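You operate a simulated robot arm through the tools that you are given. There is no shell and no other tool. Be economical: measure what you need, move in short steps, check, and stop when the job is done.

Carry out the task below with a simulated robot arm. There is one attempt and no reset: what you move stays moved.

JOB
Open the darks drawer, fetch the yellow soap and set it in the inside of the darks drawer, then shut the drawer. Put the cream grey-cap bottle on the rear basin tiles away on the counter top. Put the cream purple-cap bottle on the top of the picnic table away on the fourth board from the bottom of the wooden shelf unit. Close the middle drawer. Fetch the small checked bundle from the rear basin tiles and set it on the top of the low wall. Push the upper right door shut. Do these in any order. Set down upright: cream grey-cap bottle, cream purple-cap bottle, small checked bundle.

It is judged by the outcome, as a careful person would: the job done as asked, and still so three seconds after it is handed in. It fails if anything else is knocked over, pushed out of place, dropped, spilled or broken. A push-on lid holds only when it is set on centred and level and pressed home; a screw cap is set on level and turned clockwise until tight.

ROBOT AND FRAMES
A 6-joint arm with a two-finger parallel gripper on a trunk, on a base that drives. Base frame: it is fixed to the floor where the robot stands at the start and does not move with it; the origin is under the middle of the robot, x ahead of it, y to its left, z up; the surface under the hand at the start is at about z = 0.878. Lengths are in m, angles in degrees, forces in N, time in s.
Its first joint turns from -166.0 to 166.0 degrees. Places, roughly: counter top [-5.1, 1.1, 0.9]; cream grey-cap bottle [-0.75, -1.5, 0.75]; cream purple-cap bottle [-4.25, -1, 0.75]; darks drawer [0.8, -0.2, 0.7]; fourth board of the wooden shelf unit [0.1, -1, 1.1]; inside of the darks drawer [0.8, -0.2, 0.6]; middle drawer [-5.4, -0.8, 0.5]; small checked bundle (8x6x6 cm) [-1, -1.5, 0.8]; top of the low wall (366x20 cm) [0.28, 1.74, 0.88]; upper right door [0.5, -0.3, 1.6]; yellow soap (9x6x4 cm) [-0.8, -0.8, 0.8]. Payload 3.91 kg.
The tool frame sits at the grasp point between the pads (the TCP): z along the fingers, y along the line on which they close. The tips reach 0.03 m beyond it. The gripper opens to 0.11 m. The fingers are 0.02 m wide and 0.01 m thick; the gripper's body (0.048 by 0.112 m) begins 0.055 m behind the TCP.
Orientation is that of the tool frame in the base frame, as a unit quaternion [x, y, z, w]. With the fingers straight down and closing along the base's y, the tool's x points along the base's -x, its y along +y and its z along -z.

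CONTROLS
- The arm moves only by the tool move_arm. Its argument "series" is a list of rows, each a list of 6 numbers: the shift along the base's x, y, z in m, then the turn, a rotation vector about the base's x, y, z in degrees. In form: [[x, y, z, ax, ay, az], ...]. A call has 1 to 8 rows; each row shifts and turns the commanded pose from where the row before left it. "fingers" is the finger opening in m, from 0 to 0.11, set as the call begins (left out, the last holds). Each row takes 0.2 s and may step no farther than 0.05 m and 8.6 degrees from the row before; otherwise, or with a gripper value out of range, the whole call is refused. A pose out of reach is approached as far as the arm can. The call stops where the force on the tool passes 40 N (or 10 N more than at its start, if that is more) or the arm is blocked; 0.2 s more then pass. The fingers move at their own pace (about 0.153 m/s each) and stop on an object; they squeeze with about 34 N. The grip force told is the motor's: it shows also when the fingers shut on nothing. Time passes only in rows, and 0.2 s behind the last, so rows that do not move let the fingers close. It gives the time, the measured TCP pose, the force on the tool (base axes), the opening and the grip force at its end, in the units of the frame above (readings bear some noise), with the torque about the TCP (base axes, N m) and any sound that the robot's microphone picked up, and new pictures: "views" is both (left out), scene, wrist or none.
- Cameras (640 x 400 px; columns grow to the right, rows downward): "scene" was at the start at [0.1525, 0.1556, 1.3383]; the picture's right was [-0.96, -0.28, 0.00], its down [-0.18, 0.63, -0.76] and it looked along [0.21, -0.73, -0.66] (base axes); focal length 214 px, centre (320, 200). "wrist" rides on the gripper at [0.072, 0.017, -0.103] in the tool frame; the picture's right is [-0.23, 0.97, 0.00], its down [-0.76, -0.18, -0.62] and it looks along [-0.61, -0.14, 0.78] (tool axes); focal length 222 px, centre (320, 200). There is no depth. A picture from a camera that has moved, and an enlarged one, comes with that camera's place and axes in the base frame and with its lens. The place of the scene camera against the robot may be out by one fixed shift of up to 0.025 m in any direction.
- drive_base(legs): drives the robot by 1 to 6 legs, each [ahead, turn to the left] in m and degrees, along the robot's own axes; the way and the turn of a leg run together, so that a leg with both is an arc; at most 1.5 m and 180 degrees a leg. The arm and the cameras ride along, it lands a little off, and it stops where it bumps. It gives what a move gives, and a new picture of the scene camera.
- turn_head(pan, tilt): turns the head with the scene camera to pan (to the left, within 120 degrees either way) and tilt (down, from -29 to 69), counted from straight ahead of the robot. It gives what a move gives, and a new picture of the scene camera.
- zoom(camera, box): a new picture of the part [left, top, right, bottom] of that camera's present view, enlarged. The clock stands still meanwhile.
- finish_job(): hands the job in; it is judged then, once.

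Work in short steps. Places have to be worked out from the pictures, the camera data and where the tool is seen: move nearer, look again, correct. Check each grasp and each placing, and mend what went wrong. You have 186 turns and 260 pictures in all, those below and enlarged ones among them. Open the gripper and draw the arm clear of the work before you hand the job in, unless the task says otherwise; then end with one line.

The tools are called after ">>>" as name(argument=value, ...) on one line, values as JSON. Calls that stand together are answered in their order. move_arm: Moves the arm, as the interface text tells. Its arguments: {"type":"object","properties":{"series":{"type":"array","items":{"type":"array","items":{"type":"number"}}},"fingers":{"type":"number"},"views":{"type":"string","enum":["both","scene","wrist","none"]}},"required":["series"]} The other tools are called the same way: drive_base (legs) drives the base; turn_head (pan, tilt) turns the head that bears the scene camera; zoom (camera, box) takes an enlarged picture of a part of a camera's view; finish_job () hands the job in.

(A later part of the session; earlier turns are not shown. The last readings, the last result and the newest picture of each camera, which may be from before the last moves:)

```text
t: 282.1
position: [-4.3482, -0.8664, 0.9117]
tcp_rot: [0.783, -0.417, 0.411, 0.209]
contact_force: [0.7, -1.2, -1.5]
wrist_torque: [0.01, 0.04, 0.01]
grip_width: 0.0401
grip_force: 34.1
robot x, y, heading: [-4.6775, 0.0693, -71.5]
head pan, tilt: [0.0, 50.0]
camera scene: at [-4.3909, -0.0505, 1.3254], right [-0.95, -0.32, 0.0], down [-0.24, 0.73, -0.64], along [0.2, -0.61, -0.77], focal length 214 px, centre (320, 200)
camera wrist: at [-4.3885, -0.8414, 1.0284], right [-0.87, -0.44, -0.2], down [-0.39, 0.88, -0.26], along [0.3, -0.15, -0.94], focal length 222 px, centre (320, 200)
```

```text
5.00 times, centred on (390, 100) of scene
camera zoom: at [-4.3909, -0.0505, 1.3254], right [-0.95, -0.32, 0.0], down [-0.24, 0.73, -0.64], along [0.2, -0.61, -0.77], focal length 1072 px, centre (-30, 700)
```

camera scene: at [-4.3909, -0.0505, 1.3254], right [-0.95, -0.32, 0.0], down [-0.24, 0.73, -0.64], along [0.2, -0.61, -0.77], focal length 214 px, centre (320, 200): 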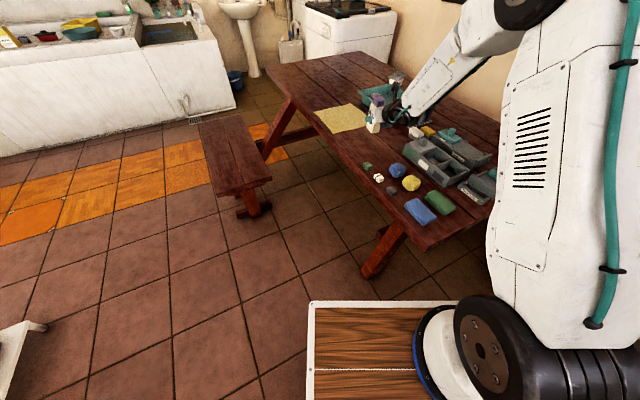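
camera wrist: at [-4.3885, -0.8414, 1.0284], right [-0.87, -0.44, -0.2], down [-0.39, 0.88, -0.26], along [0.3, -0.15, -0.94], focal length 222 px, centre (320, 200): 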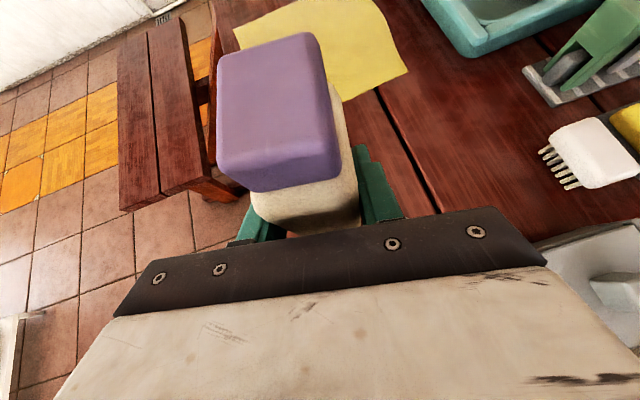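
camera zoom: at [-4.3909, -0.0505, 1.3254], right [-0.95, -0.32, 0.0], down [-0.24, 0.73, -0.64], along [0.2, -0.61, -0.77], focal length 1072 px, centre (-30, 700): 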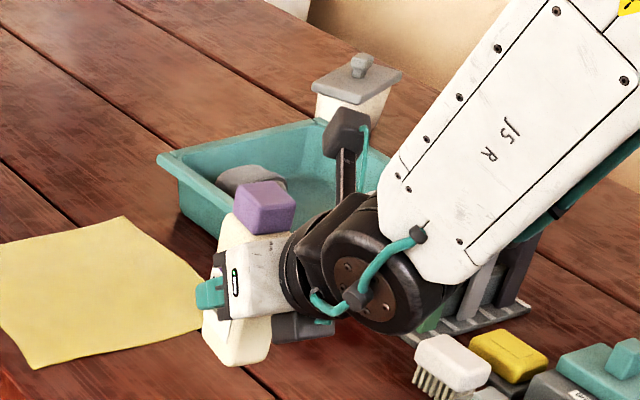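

Bottle is securely held upright. Raise and retract slightly, then drive the aisle back toward the shelf.

>>> move_arm(series=[[0, 0, 0.045, 0, 0, 0], [0, 0, 0.045, 0, 0, 0], [-0.006, 0.019, 0.04, 0, 0, 0], [-0.006, 0.019, 0.04, 0, 0, 0], [-0.006, 0.019, 0.04, 0, 0, 0], [-0.006, 0.019, 0.04, 0, 0, 0], [-0.003, 0.01, 0.04, 0, 0, 0]], views="none")

>>> drive_base(legs=[[0, -62], [-0.9, 0], [0, 85]])

```text
t: 283.7
position: [-4.3721, -0.7809, 1.1996]
tcp_rot: [0.783, -0.416, 0.413, 0.208]
contact_force: [0.6, -0.4, -2.4]
wrist_torque: [0.03, -0.04, 0.03]
grip_width: 0.0398
grip_force: 34.2
robot x, y, heading: [-4.6796, 0.0731, -71.5]
head pan, tilt: [0.0, 50.0]
```

```text
t: 294.8
position: [-3.4305, 0.0776, 1.2005]
tcp_rot: [0.851, -0.249, 0.447, 0.121]
contact_force: [0.5, 0.3, -1.5]
wrist_torque: [-0.02, 0.01, 0.02]
grip_width: 0.0397
grip_force: 33.5
robot x, y, heading: [-4.0512, 0.7366, -48.1]
head pan, tilt: [0.0, 50.0]
camera scene: at [-3.7374, 0.7394, 1.3255], right [-0.75, -0.67, 0.0], down [-0.51, 0.57, -0.64], along [0.43, -0.48, -0.77], focal length 214 px, centre (320, 200)
```

scene: 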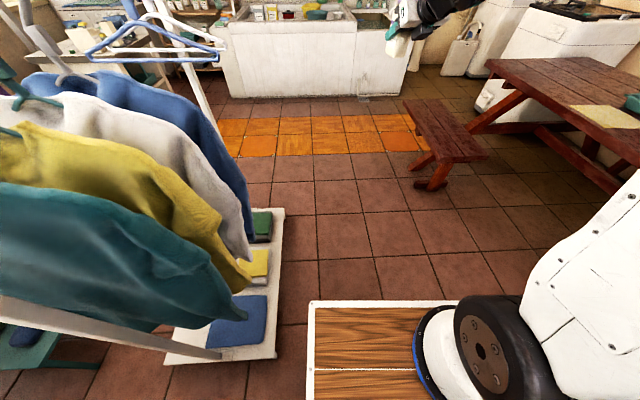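

Aisle is clear. Drive down it, turn to face the far wall, and reverse along the long aisle.

>>> drive_base(legs=[[1.4, 0], [0.28, 0], [0, -44.5], [0, -44.5], [-1.4, 0]])

```text
t: 313.7
position: [-2.6037, -0.1794, 1.2012]
tcp_rot: [-0.43, 0.775, -0.233, -0.4]
contact_force: [-0.3, 0.0, -1.3]
wrist_torque: [0.01, 0.01, -0.02]
grip_width: 0.0394
grip_force: 34.0
robot x, y, heading: [-1.9541, 0.4487, -137.7]
head pan, tilt: [0.0, 50.0]
camera scene: at [-1.9469, 0.1355, 1.3255], right [-0.67, 0.74, 0.0], down [0.57, 0.52, -0.64], along [-0.47, -0.43, -0.77], focal length 214 px, centre (320, 200)
```

scene: 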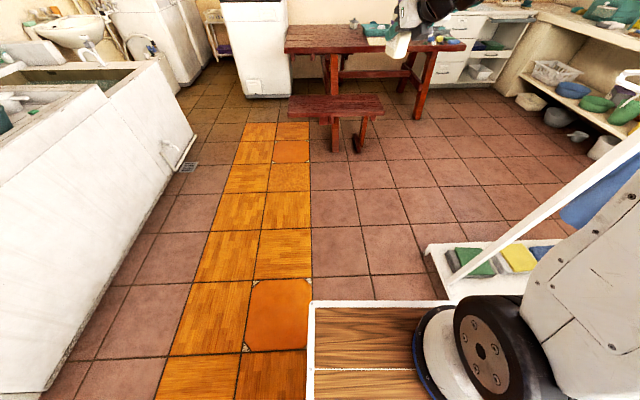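

Continue reversing, then turn to face the counter and approach to e2≈0.5.

>>> drive_base(legs=[[-1.4, 0], [-0.17, 0], [0, 45.5], [0, 45.2], [0.9, 0]])

```text
t: 330.2
position: [0.4108, 0.1434, 1.2007]
tcp_rot: [0.848, -0.261, 0.444, 0.127]
contact_force: [-0.3, -1.4, -2.1]
wrist_torque: [-0.03, 0.04, 0.03]
grip_width: 0.0398
grip_force: 34.1
robot x, y, heading: [-0.19, 0.8182, -49.8]
head pan, tilt: [0.0, 50.0]
camera scene: at [0.1235, 0.8141, 1.3255], right [-0.76, -0.64, 0.0], down [-0.49, 0.59, -0.64], along [0.41, -0.49, -0.77], focal length 214 px, centre (320, 200)
```

scene: 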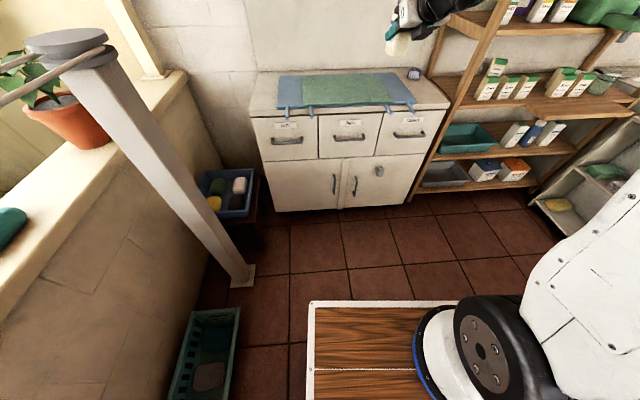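

Retract the hand ~15 cm, move forward a bit and turn right toward the shelf.

>>> move_arm(series=[[-0.024, 0.029, 0.01, 0, 0, 0], [-0.024, 0.029, 0.01, 0, 0, 0], [-0.024, 0.029, 0.01, 0, 0, 0], [-0.024, 0.029, 0.01, 0, 0, 0]], views="none")

>>> drive_base(legs=[[0.22, 0], [0, -42]])

>>> turn_head(pan=0, tilt=20)

```text
t: 331.2
position: [0.3161, 0.2571, 1.2394]
tcp_rot: [0.848, -0.26, 0.445, 0.127]
contact_force: [0.2, -0.1, -2.4]
wrist_torque: [0.01, 0.01, 0.04]
grip_width: 0.0399
grip_force: 34.1
robot x, y, heading: [-0.1911, 0.8194, -50.1]
head pan, tilt: [0.0, 50.0]
```

```text
t: 334.9
position: [-0.0571, -0.1046, 1.2401]
tcp_rot: [0.694, -0.551, 0.368, 0.28]
contact_force: [0.1, 0.1, -2.4]
wrist_torque: [0.03, -0.03, 0.01]
grip_width: 0.0399
grip_force: 33.9
robot x, y, heading: [-0.048, 0.6508, -92.5]
head pan, tilt: [0.0, 50.0]
camera scene: at [0.1777, 0.435, 1.3255], right [-1.0, 0.05, 0.0], down [0.04, 0.77, -0.64], along [-0.03, -0.64, -0.77], focal length 214 px, centre (320, 200)
```

scene: 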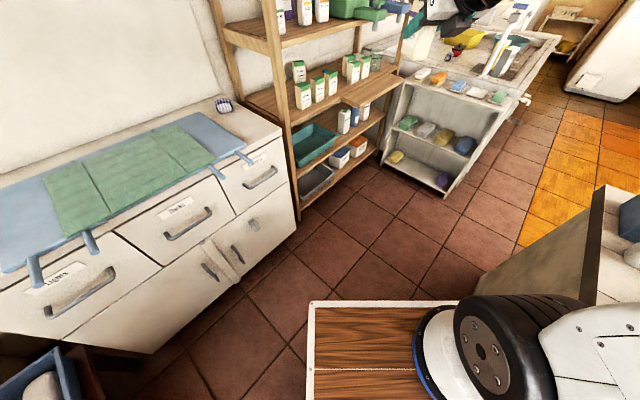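

```text
t: 335.9
position: [-0.0563, -0.104, 1.239]
tcp_rot: [0.694, -0.551, 0.369, 0.28]
contact_force: [0.4, -0.3, -2.2]
wrist_torque: [0.02, -0.04, -0.03]
grip_width: 0.0398
grip_force: 34.1
robot x, y, heading: [-0.0471, 0.6503, -92.8]
head pan, tilt: [0.0, 20.0]
camera scene: at [0.177, 0.4189, 1.371], right [-1.0, 0.05, 0.0], down [0.02, 0.34, -0.94], along [-0.04, -0.94, -0.34], focal length 214 px, centre (320, 200)
```

scene: 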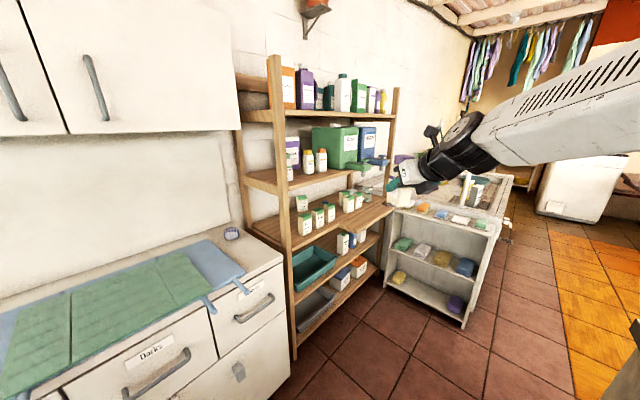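

Zoom on the fourth board.

>>> zoom(camera="scene", box=[225, 50, 417, 220])

```text
2.35 times, centred on (321, 135) of scene
camera zoom: at [0.177, 0.4189, 1.371], right [-1.0, 0.05, 0.0], down [0.02, 0.34, -0.94], along [-0.04, -0.94, -0.34], focal length 505 px, centre (318, 353)
```

zoom: 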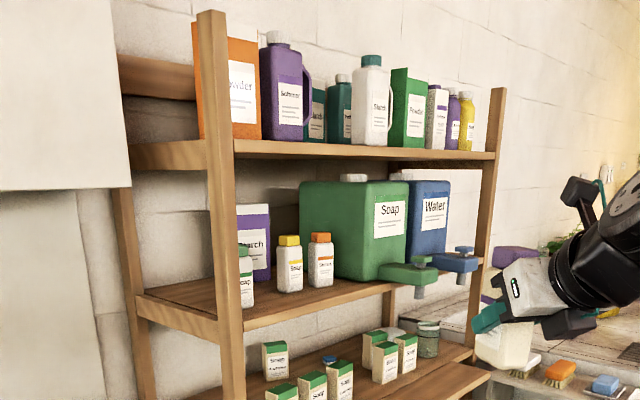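

Board 4 front strip is free: I'll put the bottle at e1≈-0.325, e2≈-0.62 (x≈0.185, y≈-0.675). Drive diagonally into the corridor.

>>> drive_base(legs=[[0.45, 0]])

```text
t: 338.6
position: [-0.0674, -0.5476, 1.2411]
tcp_rot: [0.697, -0.548, 0.369, 0.278]
contact_force: [0.4, -0.9, -2.7]
wrist_torque: [0.02, 0.01, 0.02]
grip_width: 0.0398
grip_force: 34.1
robot x, y, heading: [-0.0649, 0.2093, -91.8]
head pan, tilt: [0.0, 20.0]
camera scene: at [0.1612, -0.0223, 1.3711], right [-1.0, 0.04, 0.0], down [0.01, 0.34, -0.94], along [-0.03, -0.94, -0.34], focal length 214 px, centre (320, 200)
```

scene: 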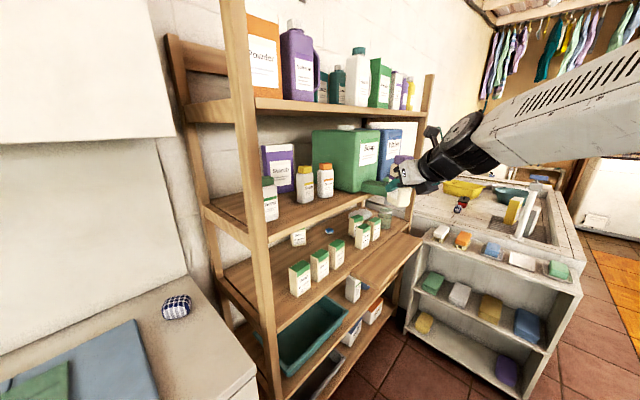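

Rotate the tool to face the shelf squarely and move to a pre-place position in front of the gap.

>>> move_arm(series=[[0.036, 0.018, -0.0075, 0, 0, 7], [0.036, 0.018, -0.0075, 0, 0, 7], [0.036, 0.018, -0.0075, 0, 0, 7], [0.036, 0.018, -0.0075, 0, 0, 7]], views="both")

```text
t: 339.6
position: [0.0759, -0.4749, 1.2085]
tcp_rot: [0.809, -0.362, 0.426, 0.18]
contact_force: [-0.2, -0.1, -2.0]
wrist_torque: [-0.01, -0.01, -0.03]
grip_width: 0.0396
grip_force: 33.9
robot x, y, heading: [-0.0671, 0.21, -92.1]
head pan, tilt: [0.0, 20.0]
camera scene: at [0.1612, -0.0222, 1.3711], right [-1.0, 0.04, 0.0], down [0.01, 0.34, -0.94], along [-0.03, -0.94, -0.34], focal length 214 px, centre (320, 200)
camera wrist: at [0.0323, -0.4561, 1.3269], right [-0.81, -0.56, -0.2], down [-0.5, 0.82, -0.27], along [0.32, -0.11, -0.94], focal length 222 px, centre (320, 200)
```

scene: 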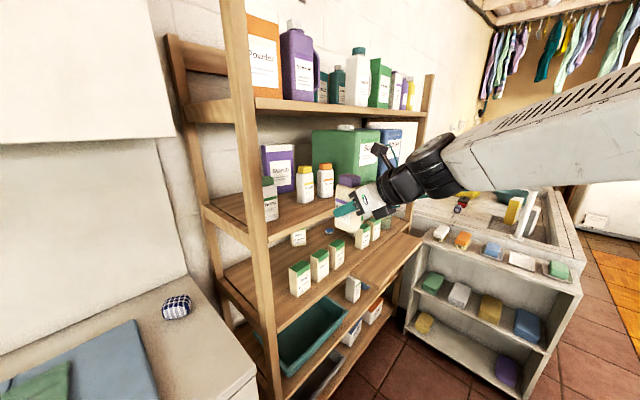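
wrist: 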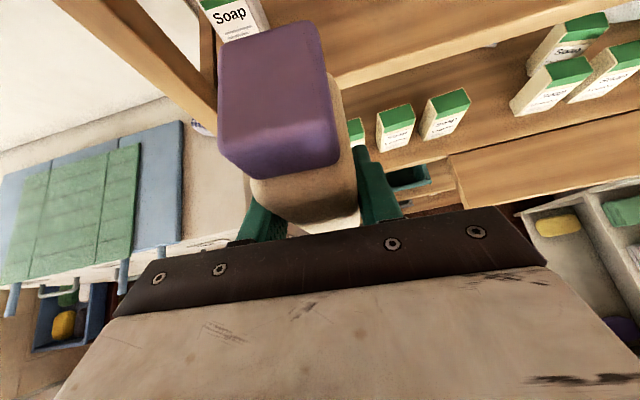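

Advance toward the shelf at z≈1.22.

>>> move_arm(series=[[0, 0, 0.014, 0, 0, 0], [0.024, -0.031, 0, 0, 0, 0], [0.024, -0.031, 0, 0, 0, 0], [0.024, -0.031, 0, 0, 0, 0]], views="both")

```text
t: 340.6
position: [0.1482, -0.5678, 1.2221]
tcp_rot: [0.809, -0.363, 0.426, 0.18]
contact_force: [0.7, -0.2, -0.8]
wrist_torque: [0.04, 0.01, -0.01]
grip_width: 0.0397
grip_force: 34.3
robot x, y, heading: [-0.0664, 0.2062, -92.0]
head pan, tilt: [0.0, 20.0]
camera scene: at [0.161, -0.0218, 1.3712], right [-1.0, 0.04, 0.0], down [0.01, 0.34, -0.94], along [-0.03, -0.94, -0.34], focal length 214 px, centre (320, 200)
camera wrist: at [0.1047, -0.5485, 1.3396], right [-0.81, -0.56, -0.2], down [-0.5, 0.82, -0.27], along [0.32, -0.11, -0.94], focal length 222 px, centre (320, 200)
```

scene: 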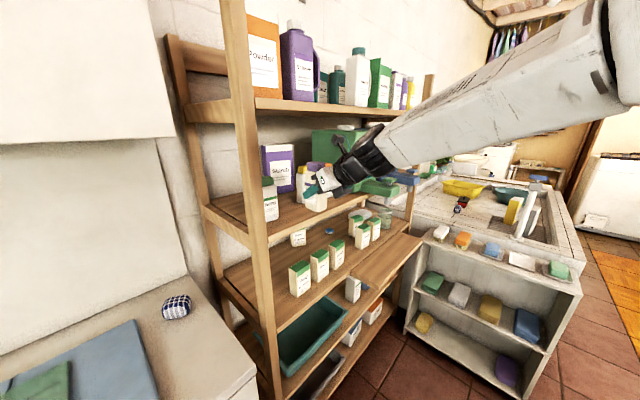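
wrist: 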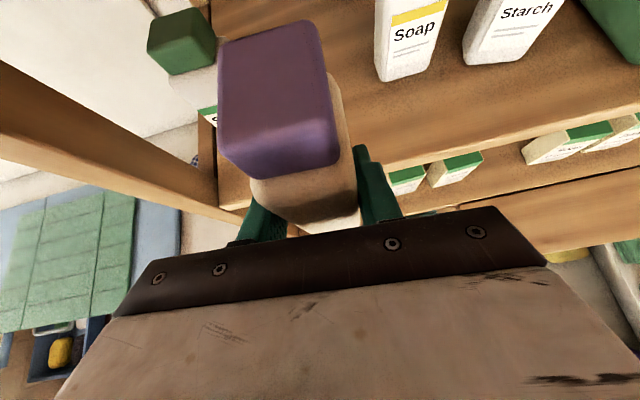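

Neighbours are clear. Advance 10 cm more, then lower to contact.

>>> move_arm(series=[[0.023, -0.0245, 0, 0, 0, 0], [0.023, -0.0245, 0, 0, 0, 0], [0.022, -0.0235, 0, 0, 0, 0]], views="both")

>>> zoom(camera="scene", box=[230, 120, 390, 240])

```text
t: 341.4
position: [0.2171, -0.6384, 1.2244]
tcp_rot: [0.809, -0.362, 0.427, 0.181]
contact_force: [0.5, -0.5, -0.6]
wrist_torque: [0.02, 0.01, 0.02]
grip_width: 0.0398
grip_force: 34.0
robot x, y, heading: [-0.0644, 0.2075, -92.1]
head pan, tilt: [0.0, 20.0]
camera scene: at [0.1611, -0.0219, 1.3712], right [-1.0, 0.04, 0.0], down [0.01, 0.34, -0.94], along [-0.03, -0.94, -0.34], focal length 214 px, centre (320, 200)
camera wrist: at [0.1736, -0.6194, 1.342], right [-0.81, -0.56, -0.2], down [-0.5, 0.82, -0.27], along [0.31, -0.11, -0.94], focal length 222 px, centre (320, 200)
```

scene: 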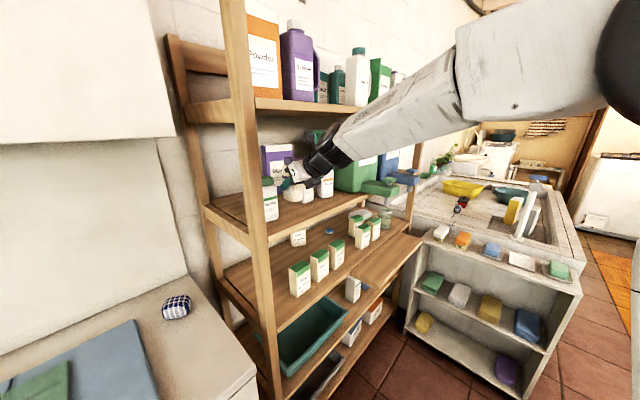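
wrist: 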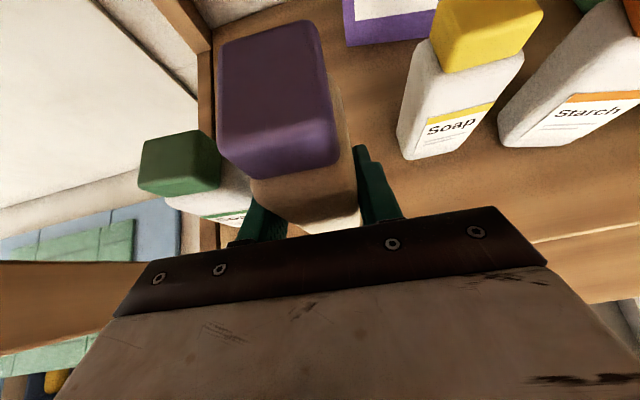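

```text
3.33 times, centred on (310, 180) of scene
camera zoom: at [0.1611, -0.0219, 1.3712], right [-1.0, 0.04, 0.0], down [0.01, 0.34, -0.94], along [-0.03, -0.94, -0.34], focal length 715 px, centre (353, 267)
```

zoom: 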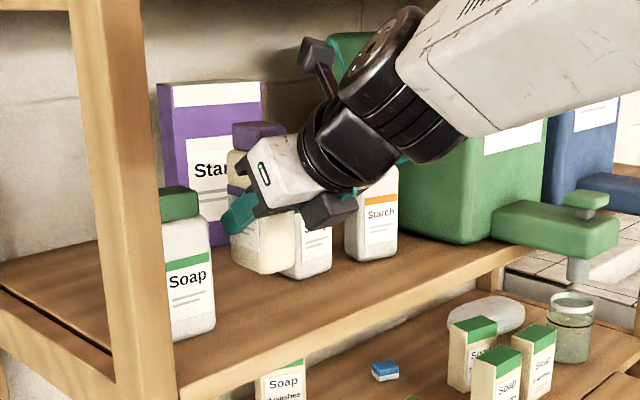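

Well placed in the gap. Lower gently to contact.

>>> move_arm(series=[[0, 0, -0.01, 0, 0, 0], [0, 0, -0.008, 0, 0, 0], [0, 0, -0.008, 0, 0, 0], [0, 0, -0.008, 0, 0, 0], [0, 0, -0.008, 0, 0, 0]], views="scene")

>>> zoom(camera="scene", box=[230, 120, 390, 240])

```text
t: 342.6
position: [0.2176, -0.6394, 1.181]
tcp_rot: [0.809, -0.363, 0.426, 0.181]
contact_force: [0.6, -0.1, -2.5]
wrist_torque: [0.0, 0.05, -0.03]
grip_width: 0.0397
grip_force: 34.1
robot x, y, heading: [-0.0694, 0.2071, -92.1]
head pan, tilt: [0.0, 20.0]
camera scene: at [0.1613, -0.0222, 1.3711], right [-1.0, 0.04, 0.0], down [0.01, 0.34, -0.94], along [-0.03, -0.94, -0.34], focal length 214 px, centre (320, 200)
```

scene: 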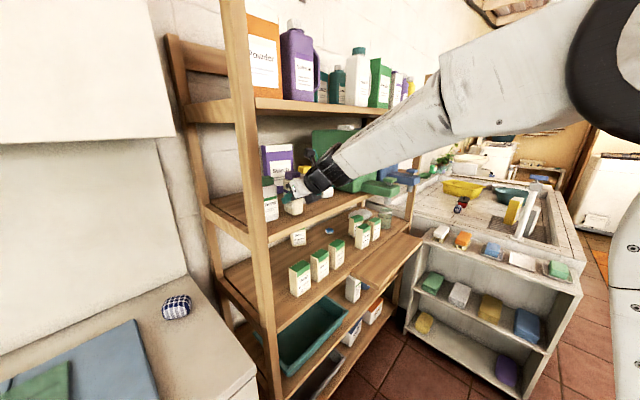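

```text
3.33 times, centred on (310, 180) of scene
camera zoom: at [0.1613, -0.0222, 1.3711], right [-1.0, 0.04, 0.0], down [0.01, 0.34, -0.94], along [-0.03, -0.94, -0.34], focal length 715 px, centre (353, 267)
```

zoom: 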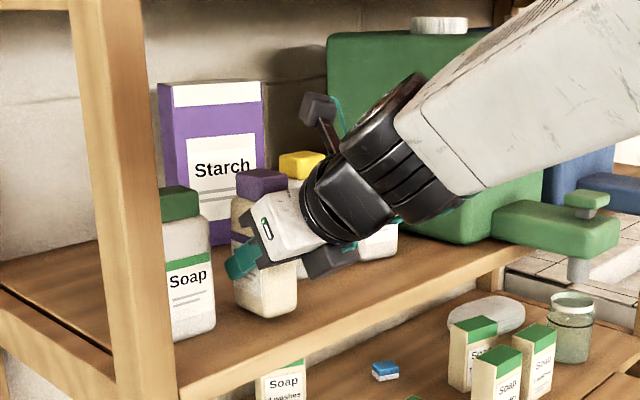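

Not touching yet; continue.

>>> move_arm(series=[[0, 0, -0.006, 0, 0, 0], [0, 0, -0.006, 0, 0, 0], [0, 0, -0.006, 0, 0, 0], [0, 0, -0.006, 0, 0, 0], [0, 0, -0.006, 0, 0, 0]], views="none")

```text
t: 343.8
position: [0.2139, -0.6386, 1.1532]
tcp_rot: [0.808, -0.364, 0.427, 0.182]
contact_force: [-1.7, -1.5, 25.5]
wrist_torque: [-0.47, 0.4, 0.07]
grip_width: 0.0402
grip_force: 33.3
robot x, y, heading: [-0.0631, 0.2075, -92.2]
head pan, tilt: [0.0, 20.0]
```

Contact (25 N up). Check it visually before releasing.

>>> zoom(camera="scene", box=[240, 140, 360, 230])

```text
4.44 times, centred on (300, 185) of scene
camera zoom: at [0.1608, -0.0214, 1.3713], right [-1.0, 0.04, 0.0], down [0.01, 0.34, -0.94], along [-0.03, -0.94, -0.34], focal length 953 px, centre (409, 267)
```

zoom: 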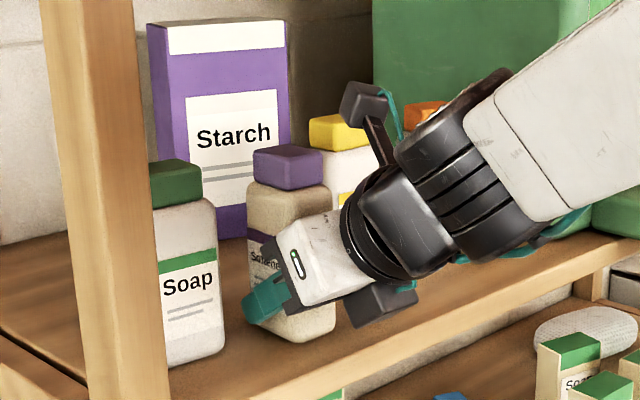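

Upright on the board. Open a little and retreat straight back along the tool axis.

>>> move_arm(fingers=0.066, series=[[0, 0, 0.0, 0, 0, 0], [0, 0, 0, 0, 0, 0], [-0.02, 0.0215, 0.006, 0, 0, 0], [-0.02, 0.0215, 0.01, 0, 0, 0], [-0.025, 0.027, 0.01, 0, 0, 0], [-0.025, 0.027, 0.01, 0, 0, 0], [-0.025, 0.027, 0.01, 0, 0, 0]], views="both")

>>> zoom(camera="scene", box=[230, 120, 390, 240])

```text
t: 345.4
position: [0.1003, -0.5143, 1.1959]
tcp_rot: [0.809, -0.362, 0.426, 0.18]
contact_force: [0.5, -0.4, 0.0]
wrist_torque: [-0.01, 0.0, 0.02]
grip_width: 0.0661
grip_force: 0.0
robot x, y, heading: [-0.0638, 0.2122, -92.2]
head pan, tilt: [0.0, 20.0]
camera scene: at [0.1615, -0.0226, 1.371], right [-1.0, 0.04, 0.0], down [0.01, 0.34, -0.94], along [-0.03, -0.94, -0.34], focal length 214 px, centre (320, 200)
camera wrist: at [0.0572, -0.4963, 1.3139], right [-0.81, -0.56, -0.2], down [-0.5, 0.82, -0.26], along [0.31, -0.11, -0.94], focal length 222 px, centre (320, 200)
```

scene: 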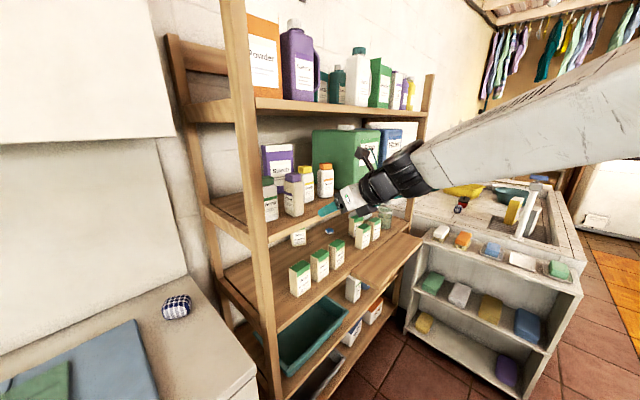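
wrist: 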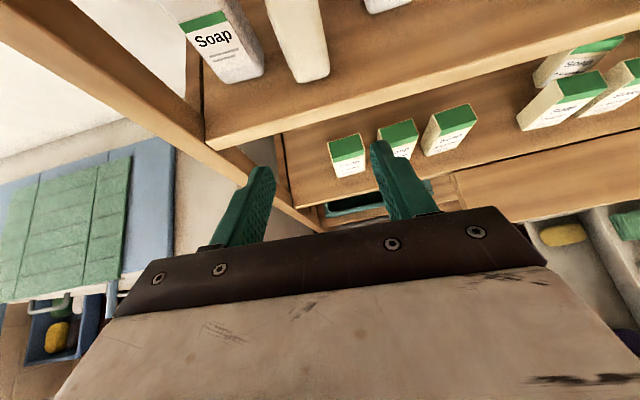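

```text
3.33 times, centred on (310, 180) of scene
camera zoom: at [0.1615, -0.0226, 1.371], right [-1.0, 0.04, 0.0], down [0.01, 0.34, -0.94], along [-0.03, -0.94, -0.34], focal length 715 px, centre (353, 267)
```

zoom: 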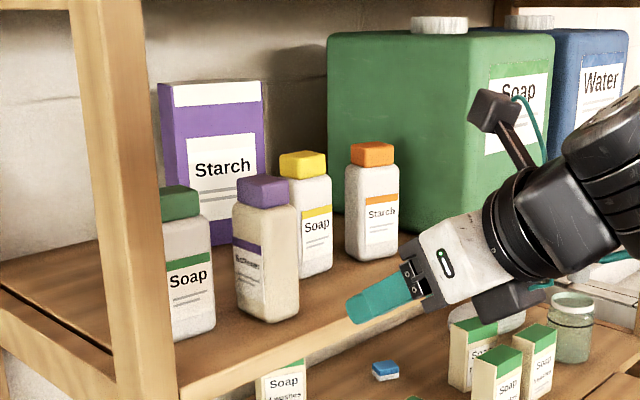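

The purple-cap bottle stands on board four. Next the bundle. Back out diagonally, straighten the tool to vertical, and go round to the basin.

>>> drive_base(legs=[[-0.45, 0], [0, 45], [-0.55, 0]])

>>> move_arm(fingers=0.09, series=[[0, 0, 0.01, 0, 0, 0]], views="none")

```text
t: 352.9
position: [0.1994, 0.6521, 1.1971]
tcp_rot: [0.886, -0.038, 0.462, 0.01]
contact_force: [1.1, 0.1, 0.6]
wrist_torque: [0.01, 0.03, -0.03]
grip_width: 0.0661
grip_force: 0.1
robot x, y, heading: [-0.4162, 1.0626, -48.5]
head pan, tilt: [0.0, 20.0]
camera scene: at [-0.095, 1.054, 1.3711], right [-0.75, -0.66, 0.0], down [-0.23, 0.26, -0.94], along [0.62, -0.7, -0.34], focal length 214 px, centre (320, 200)
```

scene: 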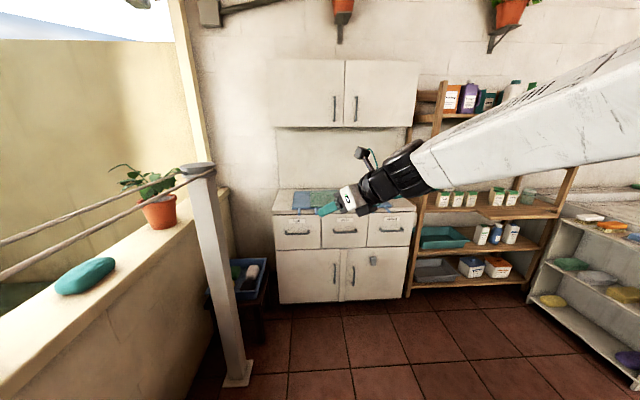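

```text
t: 353.2
position: [0.1994, 0.6539, 1.207]
tcp_rot: [0.886, -0.037, 0.463, 0.01]
contact_force: [-0.2, 0.0, 0.1]
wrist_torque: [0.0, 0.02, -0.02]
grip_width: 0.09
grip_force: 0.1
robot x, y, heading: [-0.4155, 1.0657, -48.5]
head pan, tilt: [0.0, 20.0]
```

Straighten the tool to vertical and swing it in front of the robot.

>>> move_arm(series=[[-0.009, -0.033, 0.012, 0.49, 7.84, 0], [-0.009, -0.033, 0.012, 0.49, 7.84, 0], [-0.009, -0.033, 0.012, 0.49, 7.84, 0], [-0.009, -0.033, 0.012, 0.49, 7.84, 0], [-0.009, -0.033, 0.012, 0.49, 7.84, 0], [-0.009, -0.033, 0.012, 0.49, 7.84, 0], [-0.009, -0.033, 0.012, 0.49, 7.84, 0]], views="none")

>>> move_arm(series=[[0, 0, 0, 0, 0, 7.7], [0, 0, 0, 0, 0, 7.7], [0, 0, 0, 0, 0, 7.7], [0, 0, 0, 0, 0, 7.7], [0, 0, 0, 0, 0, 7.7], [0, 0, 0, 0, 0, 7.7]], views="none")

```text
t: 354.9
position: [0.1384, 0.4218, 1.2937]
tcp_rot: [0.999, -0.042, 0.0, 0.001]
contact_force: [-0.3, 0.4, -0.4]
wrist_torque: [-0.02, -0.04, 0.0]
grip_width: 0.0897
grip_force: 0.0
robot x, y, heading: [-0.4193, 1.0683, -48.6]
head pan, tilt: [0.0, 20.0]
```

```text
t: 356.2
position: [0.1369, 0.4241, 1.2903]
tcp_rot: [0.935, 0.355, 0.001, 0.0]
contact_force: [0.1, 0.2, 0.1]
wrist_torque: [0.0, -0.02, 0.02]
grip_width: 0.0901
grip_force: 0.1
robot x, y, heading: [-0.4184, 1.0664, -48.7]
head pan, tilt: [0.0, 20.0]
```

Drive round to the basin.

>>> drive_base(legs=[[-0.5, 0], [0, -88.3], [1.42, 0], [0, 45], [0.88, 0], [0, 45]])

>>> turn_head(pan=-5, tilt=45)

```text
t: 378.1
position: [-1.2235, -1.0167, 1.29]
tcp_rot: [0.927, 0.375, 0.001, 0.0]
contact_force: [0.0, -0.1, 0.6]
wrist_torque: [0.02, 0.02, 0.01]
grip_width: 0.0901
grip_force: 0.0
robot x, y, heading: [-1.8073, -0.4033, -45.7]
head pan, tilt: [0.0, 20.0]
camera scene: at [-1.4843, -0.3966, 1.3711], right [-0.72, -0.7, 0.0], down [-0.24, 0.25, -0.94], along [0.65, -0.67, -0.34], focal length 214 px, centre (320, 200)
```

scene: 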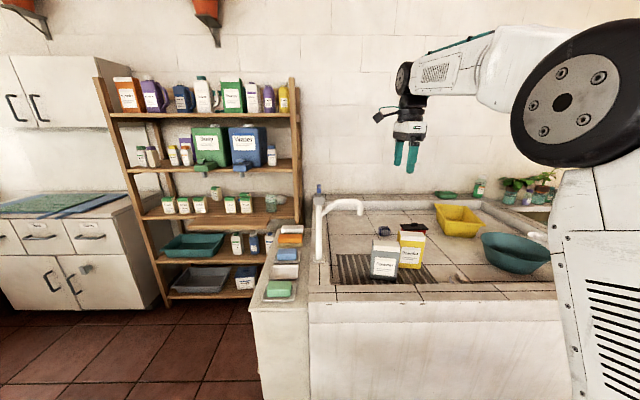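

```text
t: 379.0
position: [-1.226, -1.0154, 1.2916]
tcp_rot: [0.927, 0.374, 0.001, 0.0]
contact_force: [-0.4, -0.2, -0.1]
wrist_torque: [0.03, 0.03, 0.0]
grip_width: 0.0901
grip_force: 0.1
robot x, y, heading: [-1.8063, -0.403, -46.1]
head pan, tilt: [-5.0, 45.0]
camera scene: at [-1.4978, -0.3928, 1.3325], right [-0.78, -0.63, 0.0], down [-0.45, 0.55, -0.71], along [0.45, -0.55, -0.71], focal length 214 px, centre (320, 200)
```

scene: 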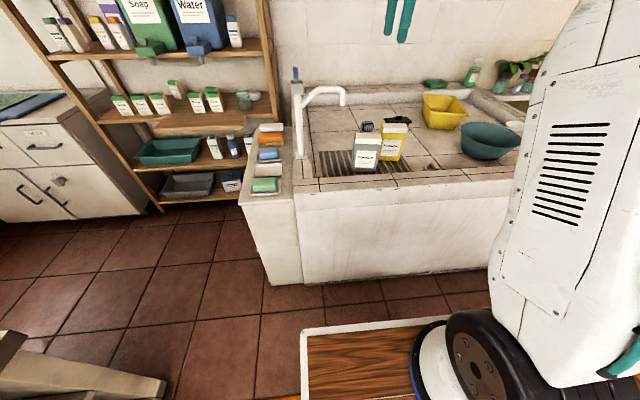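

Drive forward 0.38 m and lower the hand over the bundle (≈(-0.95,-1.51)).

>>> drive_base(legs=[[0.38, 0]])

>>> move_arm(series=[[0.004, -0.036, -0.03, 0, 0, 0], [0.004, -0.036, -0.03, 0, 0, 0], [0.004, -0.036, -0.03, 0, 0, 0], [0.004, -0.036, -0.03, 0, 0, 0], [0, -0.036, -0.03, 0, 0, 0], [0, -0.03, -0.03, 0, 0, 0]], views="both")

```text
t: 381.4
position: [-0.9576, -1.2914, 1.2908]
tcp_rot: [0.927, 0.375, 0.001, 0.0]
contact_force: [0.2, -0.2, -0.1]
wrist_torque: [0.02, 0.0, 0.03]
grip_width: 0.09
grip_force: 0.0
robot x, y, heading: [-1.5382, -0.679, -46.0]
head pan, tilt: [-5.0, 45.0]
camera scene: at [-1.2313, -0.6675, 1.3324], right [-0.78, -0.63, 0.0], down [-0.45, 0.55, -0.71], along [0.45, -0.55, -0.71], focal length 214 px, centre (320, 200)
```

scene: 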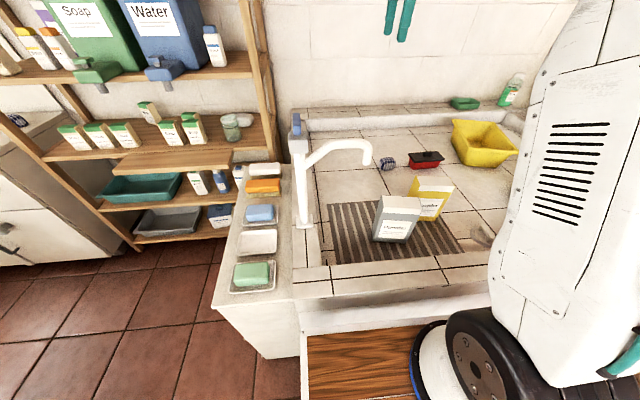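

```text
t: 382.8
position: [-0.9426, -1.5016, 1.1089]
tcp_rot: [0.927, 0.374, 0.001, 0.001]
contact_force: [0.1, 0.6, 1.2]
wrist_torque: [-0.02, -0.02, 0.02]
grip_width: 0.0901
grip_force: 0.1
robot x, y, heading: [-1.5402, -0.6759, -46.0]
head pan, tilt: [-5.0, 45.0]
camera scene: at [-1.2316, -0.6669, 1.3325], right [-0.78, -0.63, 0.0], down [-0.45, 0.55, -0.71], along [0.45, -0.55, -0.71], focal length 214 px, centre (320, 200)
camera wrist: at [-0.8795, -1.4637, 1.2123], right [0.51, -0.86, 0.0], down [-0.67, -0.4, 0.62], along [-0.53, -0.32, -0.78], focal length 222 px, centre (320, 200)
```

scene: 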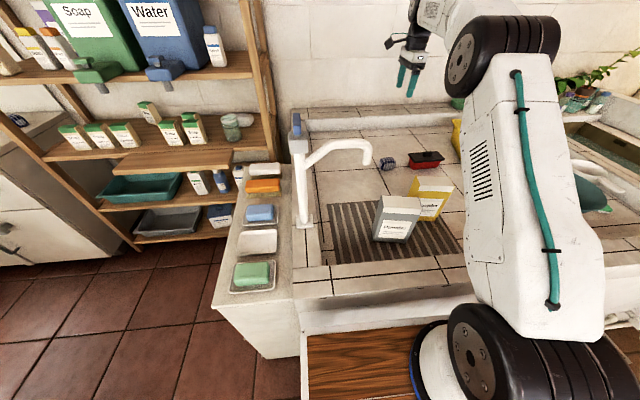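
wrist: 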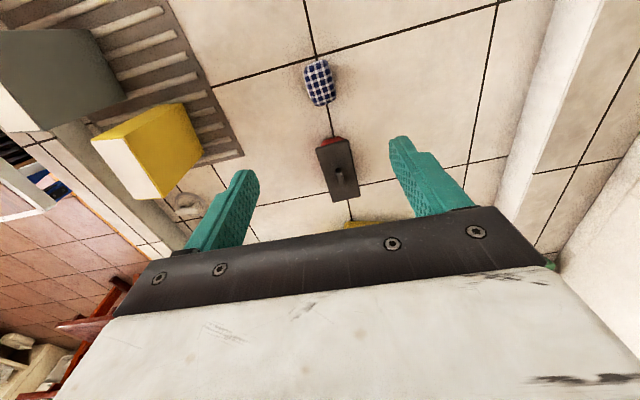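

Bundle is directly below, aligned with the fingers. Descend.

>>> move_arm(series=[[-0.003, -0.002, -0.045, 0, 0, 0], [-0.002, -0.002, -0.045, 0, 0, 0], [0, 0, -0.045, 0, 0, 0], [0, 0, -0.045, 0, 0, 0], [0, 0, -0.045, 0, 0, 0], [0, 0, -0.04, 0, 0, 0]], views="wrist")

```text
t: 384.2
position: [-0.948, -1.5093, 0.847]
tcp_rot: [0.927, 0.374, 0.001, 0.001]
contact_force: [0.2, 0.3, 0.2]
wrist_torque: [-0.04, -0.01, 0.01]
grip_width: 0.0901
grip_force: 0.0
robot x, y, heading: [-1.5367, -0.6761, -45.8]
head pan, tilt: [-5.0, 45.0]
camera wrist: at [-0.8855, -1.4715, 0.9497], right [0.51, -0.86, 0.0], down [-0.67, -0.4, 0.62], along [-0.53, -0.32, -0.78], focal length 222 px, centre (320, 200)
```

wrist: 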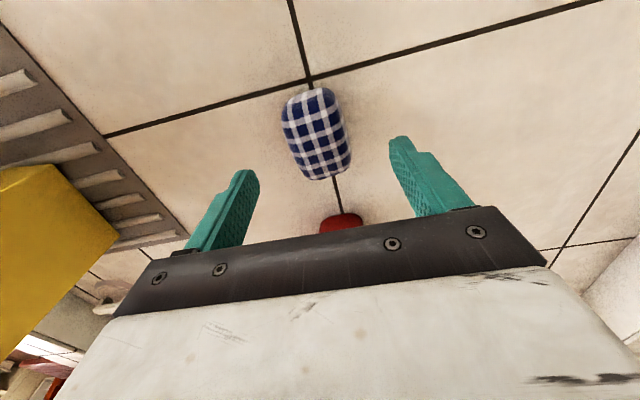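

Centred. Lower the last part and grip.

>>> move_arm(series=[[-0.003, 0, -0.03, 0, 0, 0], [-0.001, 0, -0.025, 0, 0, 0], [0, 0, -0.015, 0, 0, 0]], views="wrist")

```text
t: 385.0
position: [-0.9514, -1.5055, 0.7753]
tcp_rot: [0.927, 0.374, 0.001, 0.001]
contact_force: [0.5, -0.8, 0.6]
wrist_torque: [0.0, -0.03, 0.0]
grip_width: 0.0903
grip_force: 0.0
robot x, y, heading: [-1.5411, -0.6759, -46.1]
head pan, tilt: [-5.0, 45.0]
camera wrist: at [-0.888, -1.468, 0.8778], right [0.51, -0.86, 0.0], down [-0.67, -0.4, 0.62], along [-0.53, -0.32, -0.78], focal length 222 px, centre (320, 200)
```

wrist: 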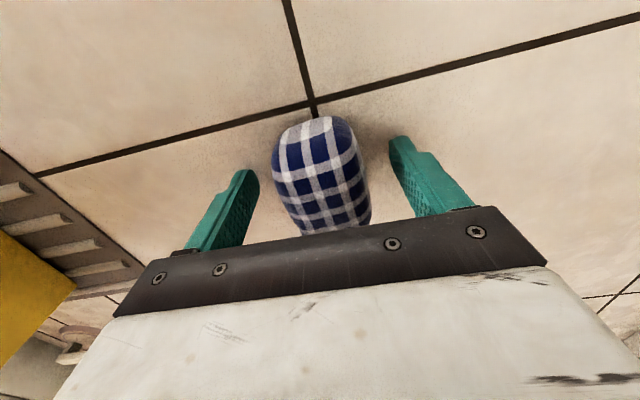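

Grip it and lift.

>>> move_arm(fingers=0, series=[[0, 0, 0, 0, 0, 0], [0, 0, 0, 0, 0, 0], [0, 0, 0, 0, 0, 0], [0, 0, 0.03, 0, 0, 0], [0, 0, 0.045, 0, 0, 0], [0, 0, 0.045, 0, 0, 0], [0, 0, 0.045, 0, 0, 0], [0, 0, 0.045, 0, 0, 0]], views="both")

```text
t: 386.8
position: [-0.9528, -1.5067, 0.9843]
tcp_rot: [0.927, 0.375, 0.002, -0.001]
contact_force: [-0.5, -0.6, -2.2]
wrist_torque: [0.02, -0.04, 0.01]
grip_width: 0.0485
grip_force: 34.2
robot x, y, heading: [-1.5393, -0.6765, -45.9]
head pan, tilt: [-5.0, 45.0]
camera scene: at [-1.2311, -0.6678, 1.3324], right [-0.78, -0.63, 0.0], down [-0.45, 0.55, -0.71], along [0.45, -0.55, -0.71], focal length 214 px, centre (320, 200)
camera wrist: at [-0.8897, -1.4687, 1.0859], right [0.51, -0.86, 0.0], down [-0.67, -0.4, 0.62], along [-0.53, -0.32, -0.78], focal length 222 px, centre (320, 200)
```

scene: 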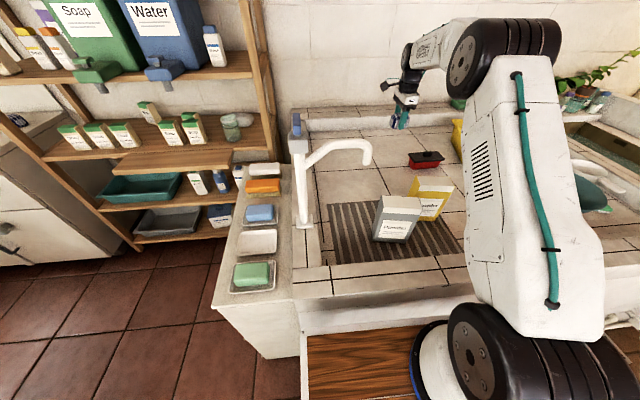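
wrist: 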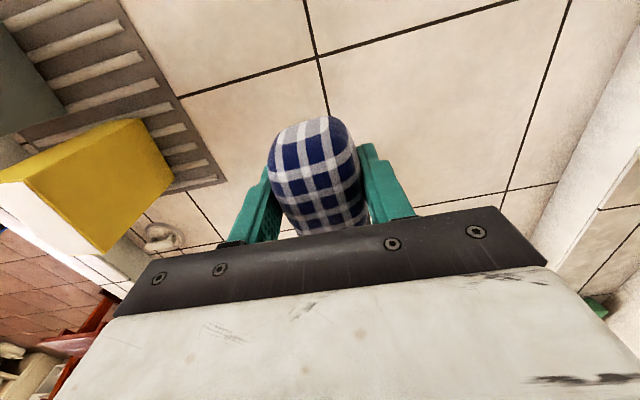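

Bundle held. Raise, retract, and drive back around to the low wall.

>>> move_arm(series=[[0, 0, 0.045, 0, 0, 0], [0, 0, 0.045, 0, 0, 0], [-0.01, 0.01, 0.045, 0, 0, 0], [-0.015, 0.015, 0.04, 0, 0, 0], [-0.015, 0.015, 0.04, 0, 0, 0], [-0.015, 0.015, 0.04, 0, 0, 0], [-0.015, 0.015, 0.04, 0, 0, 0]], views="none")

>>> drive_base(legs=[[-0.37, 0], [0, -45], [-0.88, 0], [0, -45.5], [-1.4, 0]])

```text
t: 388.4
position: [-1.0218, -1.4321, 1.2771]
tcp_rot: [0.927, 0.375, 0.002, -0.001]
contact_force: [0.6, -1.0, -3.4]
wrist_torque: [0.05, 0.04, 0.0]
grip_width: 0.0487
grip_force: 33.9
robot x, y, heading: [-1.5392, -0.6759, -45.9]
head pan, tilt: [-5.0, 45.0]
```

```text
t: 405.6
position: [-1.5831, 0.9222, 1.2785]
tcp_rot: [0.933, -0.361, 0.0, 0.001]
contact_force: [0.5, 0.4, -2.0]
wrist_torque: [0.01, 0.01, -0.02]
grip_width: 0.0487
grip_force: 33.7
robot x, y, heading: [-0.8626, 1.4859, -132.0]
head pan, tilt: [-5.0, 45.0]
camera scene: at [-0.8356, 1.1796, 1.3324], right [-0.68, 0.73, 0.0], down [0.52, 0.48, -0.71], along [-0.52, -0.48, -0.71], focal length 214 px, centre (320, 200)
```

scene: 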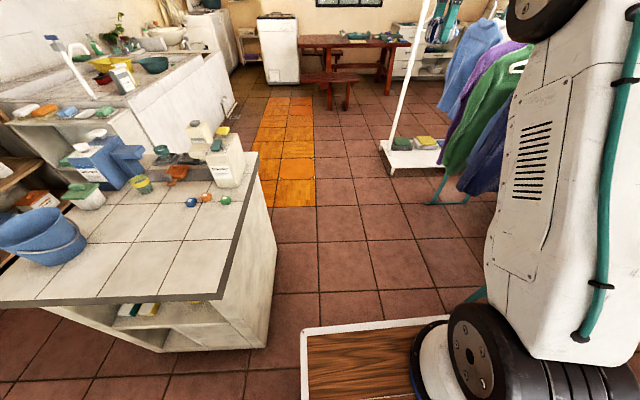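

Turn to face the counter and advance to e2≈0.75.

>>> drive_base(legs=[[0, 43], [0, 42], [0.9, 0]])

>>> move_arm(series=[[-0.025, 0.027, 0.0, 0, 0, 0], [-0.025, 0.027, 0.0, 0, 0, 0], [-0.025, 0.027, 0.0, 0, 0, 0], [-0.025, 0.027, 0.0, 0, 0, 0], [-0.025, 0.027, 0.0, 0, 0, 0], [-0.025, 0.027, 0.0, 0, 0, 0]], views="scene")

```text
t: 414.1
position: [0.1789, 0.0171, 1.2779]
tcp_rot: [0.939, 0.343, 0.002, 0.0]
contact_force: [-1.1, -0.2, -2.5]
wrist_torque: [-0.01, 0.02, -0.05]
grip_width: 0.0485
grip_force: 34.0
robot x, y, heading: [-0.2904, 0.804, -49.7]
head pan, tilt: [-5.0, 45.0]
camera scene: at [0.0214, 0.7941, 1.3324], right [-0.82, -0.58, 0.0], down [-0.41, 0.58, -0.71], along [0.41, -0.58, -0.71], focal length 214 px, centre (320, 200)
```

scene: 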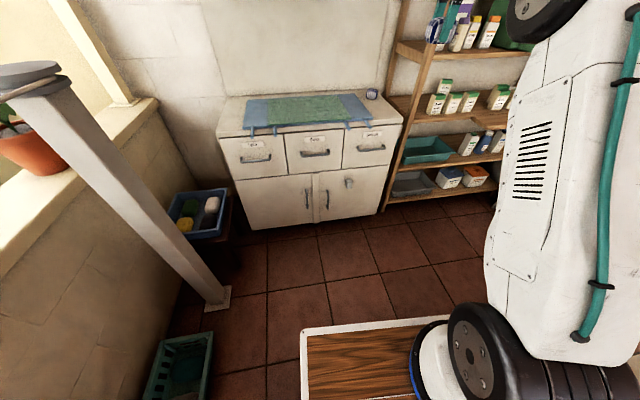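

```text
t: 415.5
position: [0.026, 0.1804, 1.2763]
tcp_rot: [0.939, 0.344, 0.002, -0.001]
contact_force: [1.2, -1.1, -2.7]
wrist_torque: [0.09, 0.03, 0.02]
grip_width: 0.0483
grip_force: 34.0
robot x, y, heading: [-0.2873, 0.8096, -49.8]
head pan, tilt: [-5.0, 45.0]
camera scene: at [0.0216, 0.7938, 1.3324], right [-0.82, -0.58, 0.0], down [-0.41, 0.58, -0.71], along [0.41, -0.58, -0.71], focal length 214 px, centre (320, 200)
```

scene: 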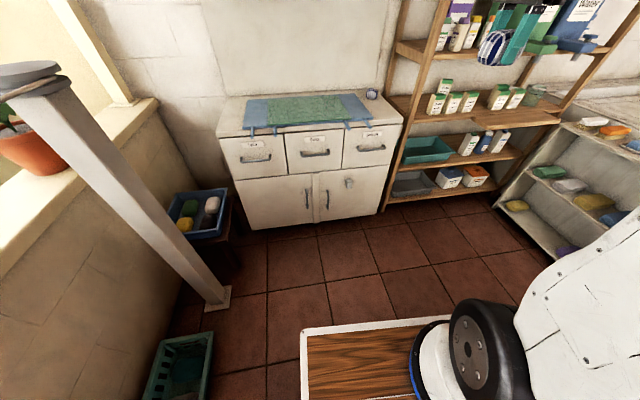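

Head diagonally toward the corner between post and cabinet, then turn toward the free wall section.

>>> drive_base(legs=[[0, 17], [0.5, 0], [0, 36]])

>>> turn_head(pan=5, tilt=30)

```text
t: 421.1
position: [0.8229, 0.4206, 1.2767]
tcp_rot: [0.685, 0.729, 0.001, 0.0]
contact_force: [0.3, 0.0, -1.8]
wrist_torque: [-0.03, 0.01, -0.01]
grip_width: 0.0483
grip_force: 34.1
robot x, y, heading: [0.1323, 0.5416, 3.7]
head pan, tilt: [-5.0, 45.0]
camera scene: at [0.3274, 0.7843, 1.3324], right [-0.02, -1.0, 0.0], down [-0.71, 0.01, -0.71], along [0.71, -0.01, -0.71], focal length 214 px, centre (320, 200)
```

scene: 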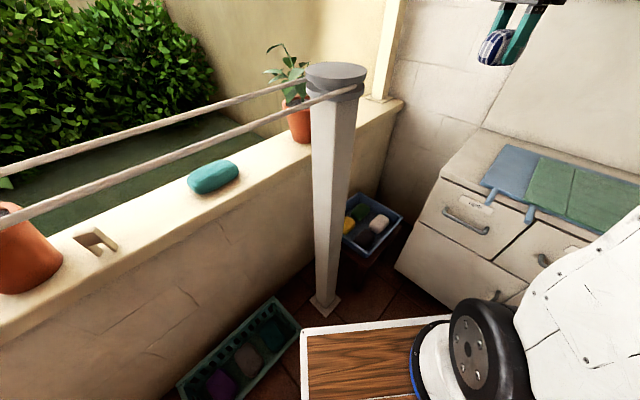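

```text
t: 421.9
position: [0.8225, 0.4204, 1.277]
tcp_rot: [0.684, 0.729, 0.001, 0.0]
contact_force: [-0.3, -0.4, -2.7]
wrist_torque: [-0.01, -0.01, -0.01]
grip_width: 0.0483
grip_force: 34.2
robot x, y, heading: [0.1313, 0.5409, 3.7]
head pan, tilt: [5.0, 30.0]
camera scene: at [0.3355, 0.7998, 1.355], right [0.15, -0.99, 0.0], down [-0.49, -0.08, -0.87], along [0.86, 0.13, -0.5], focal length 214 px, centre (320, 200)
```

scene: 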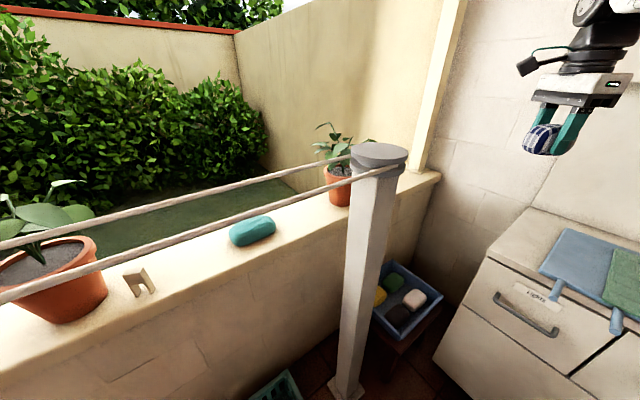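

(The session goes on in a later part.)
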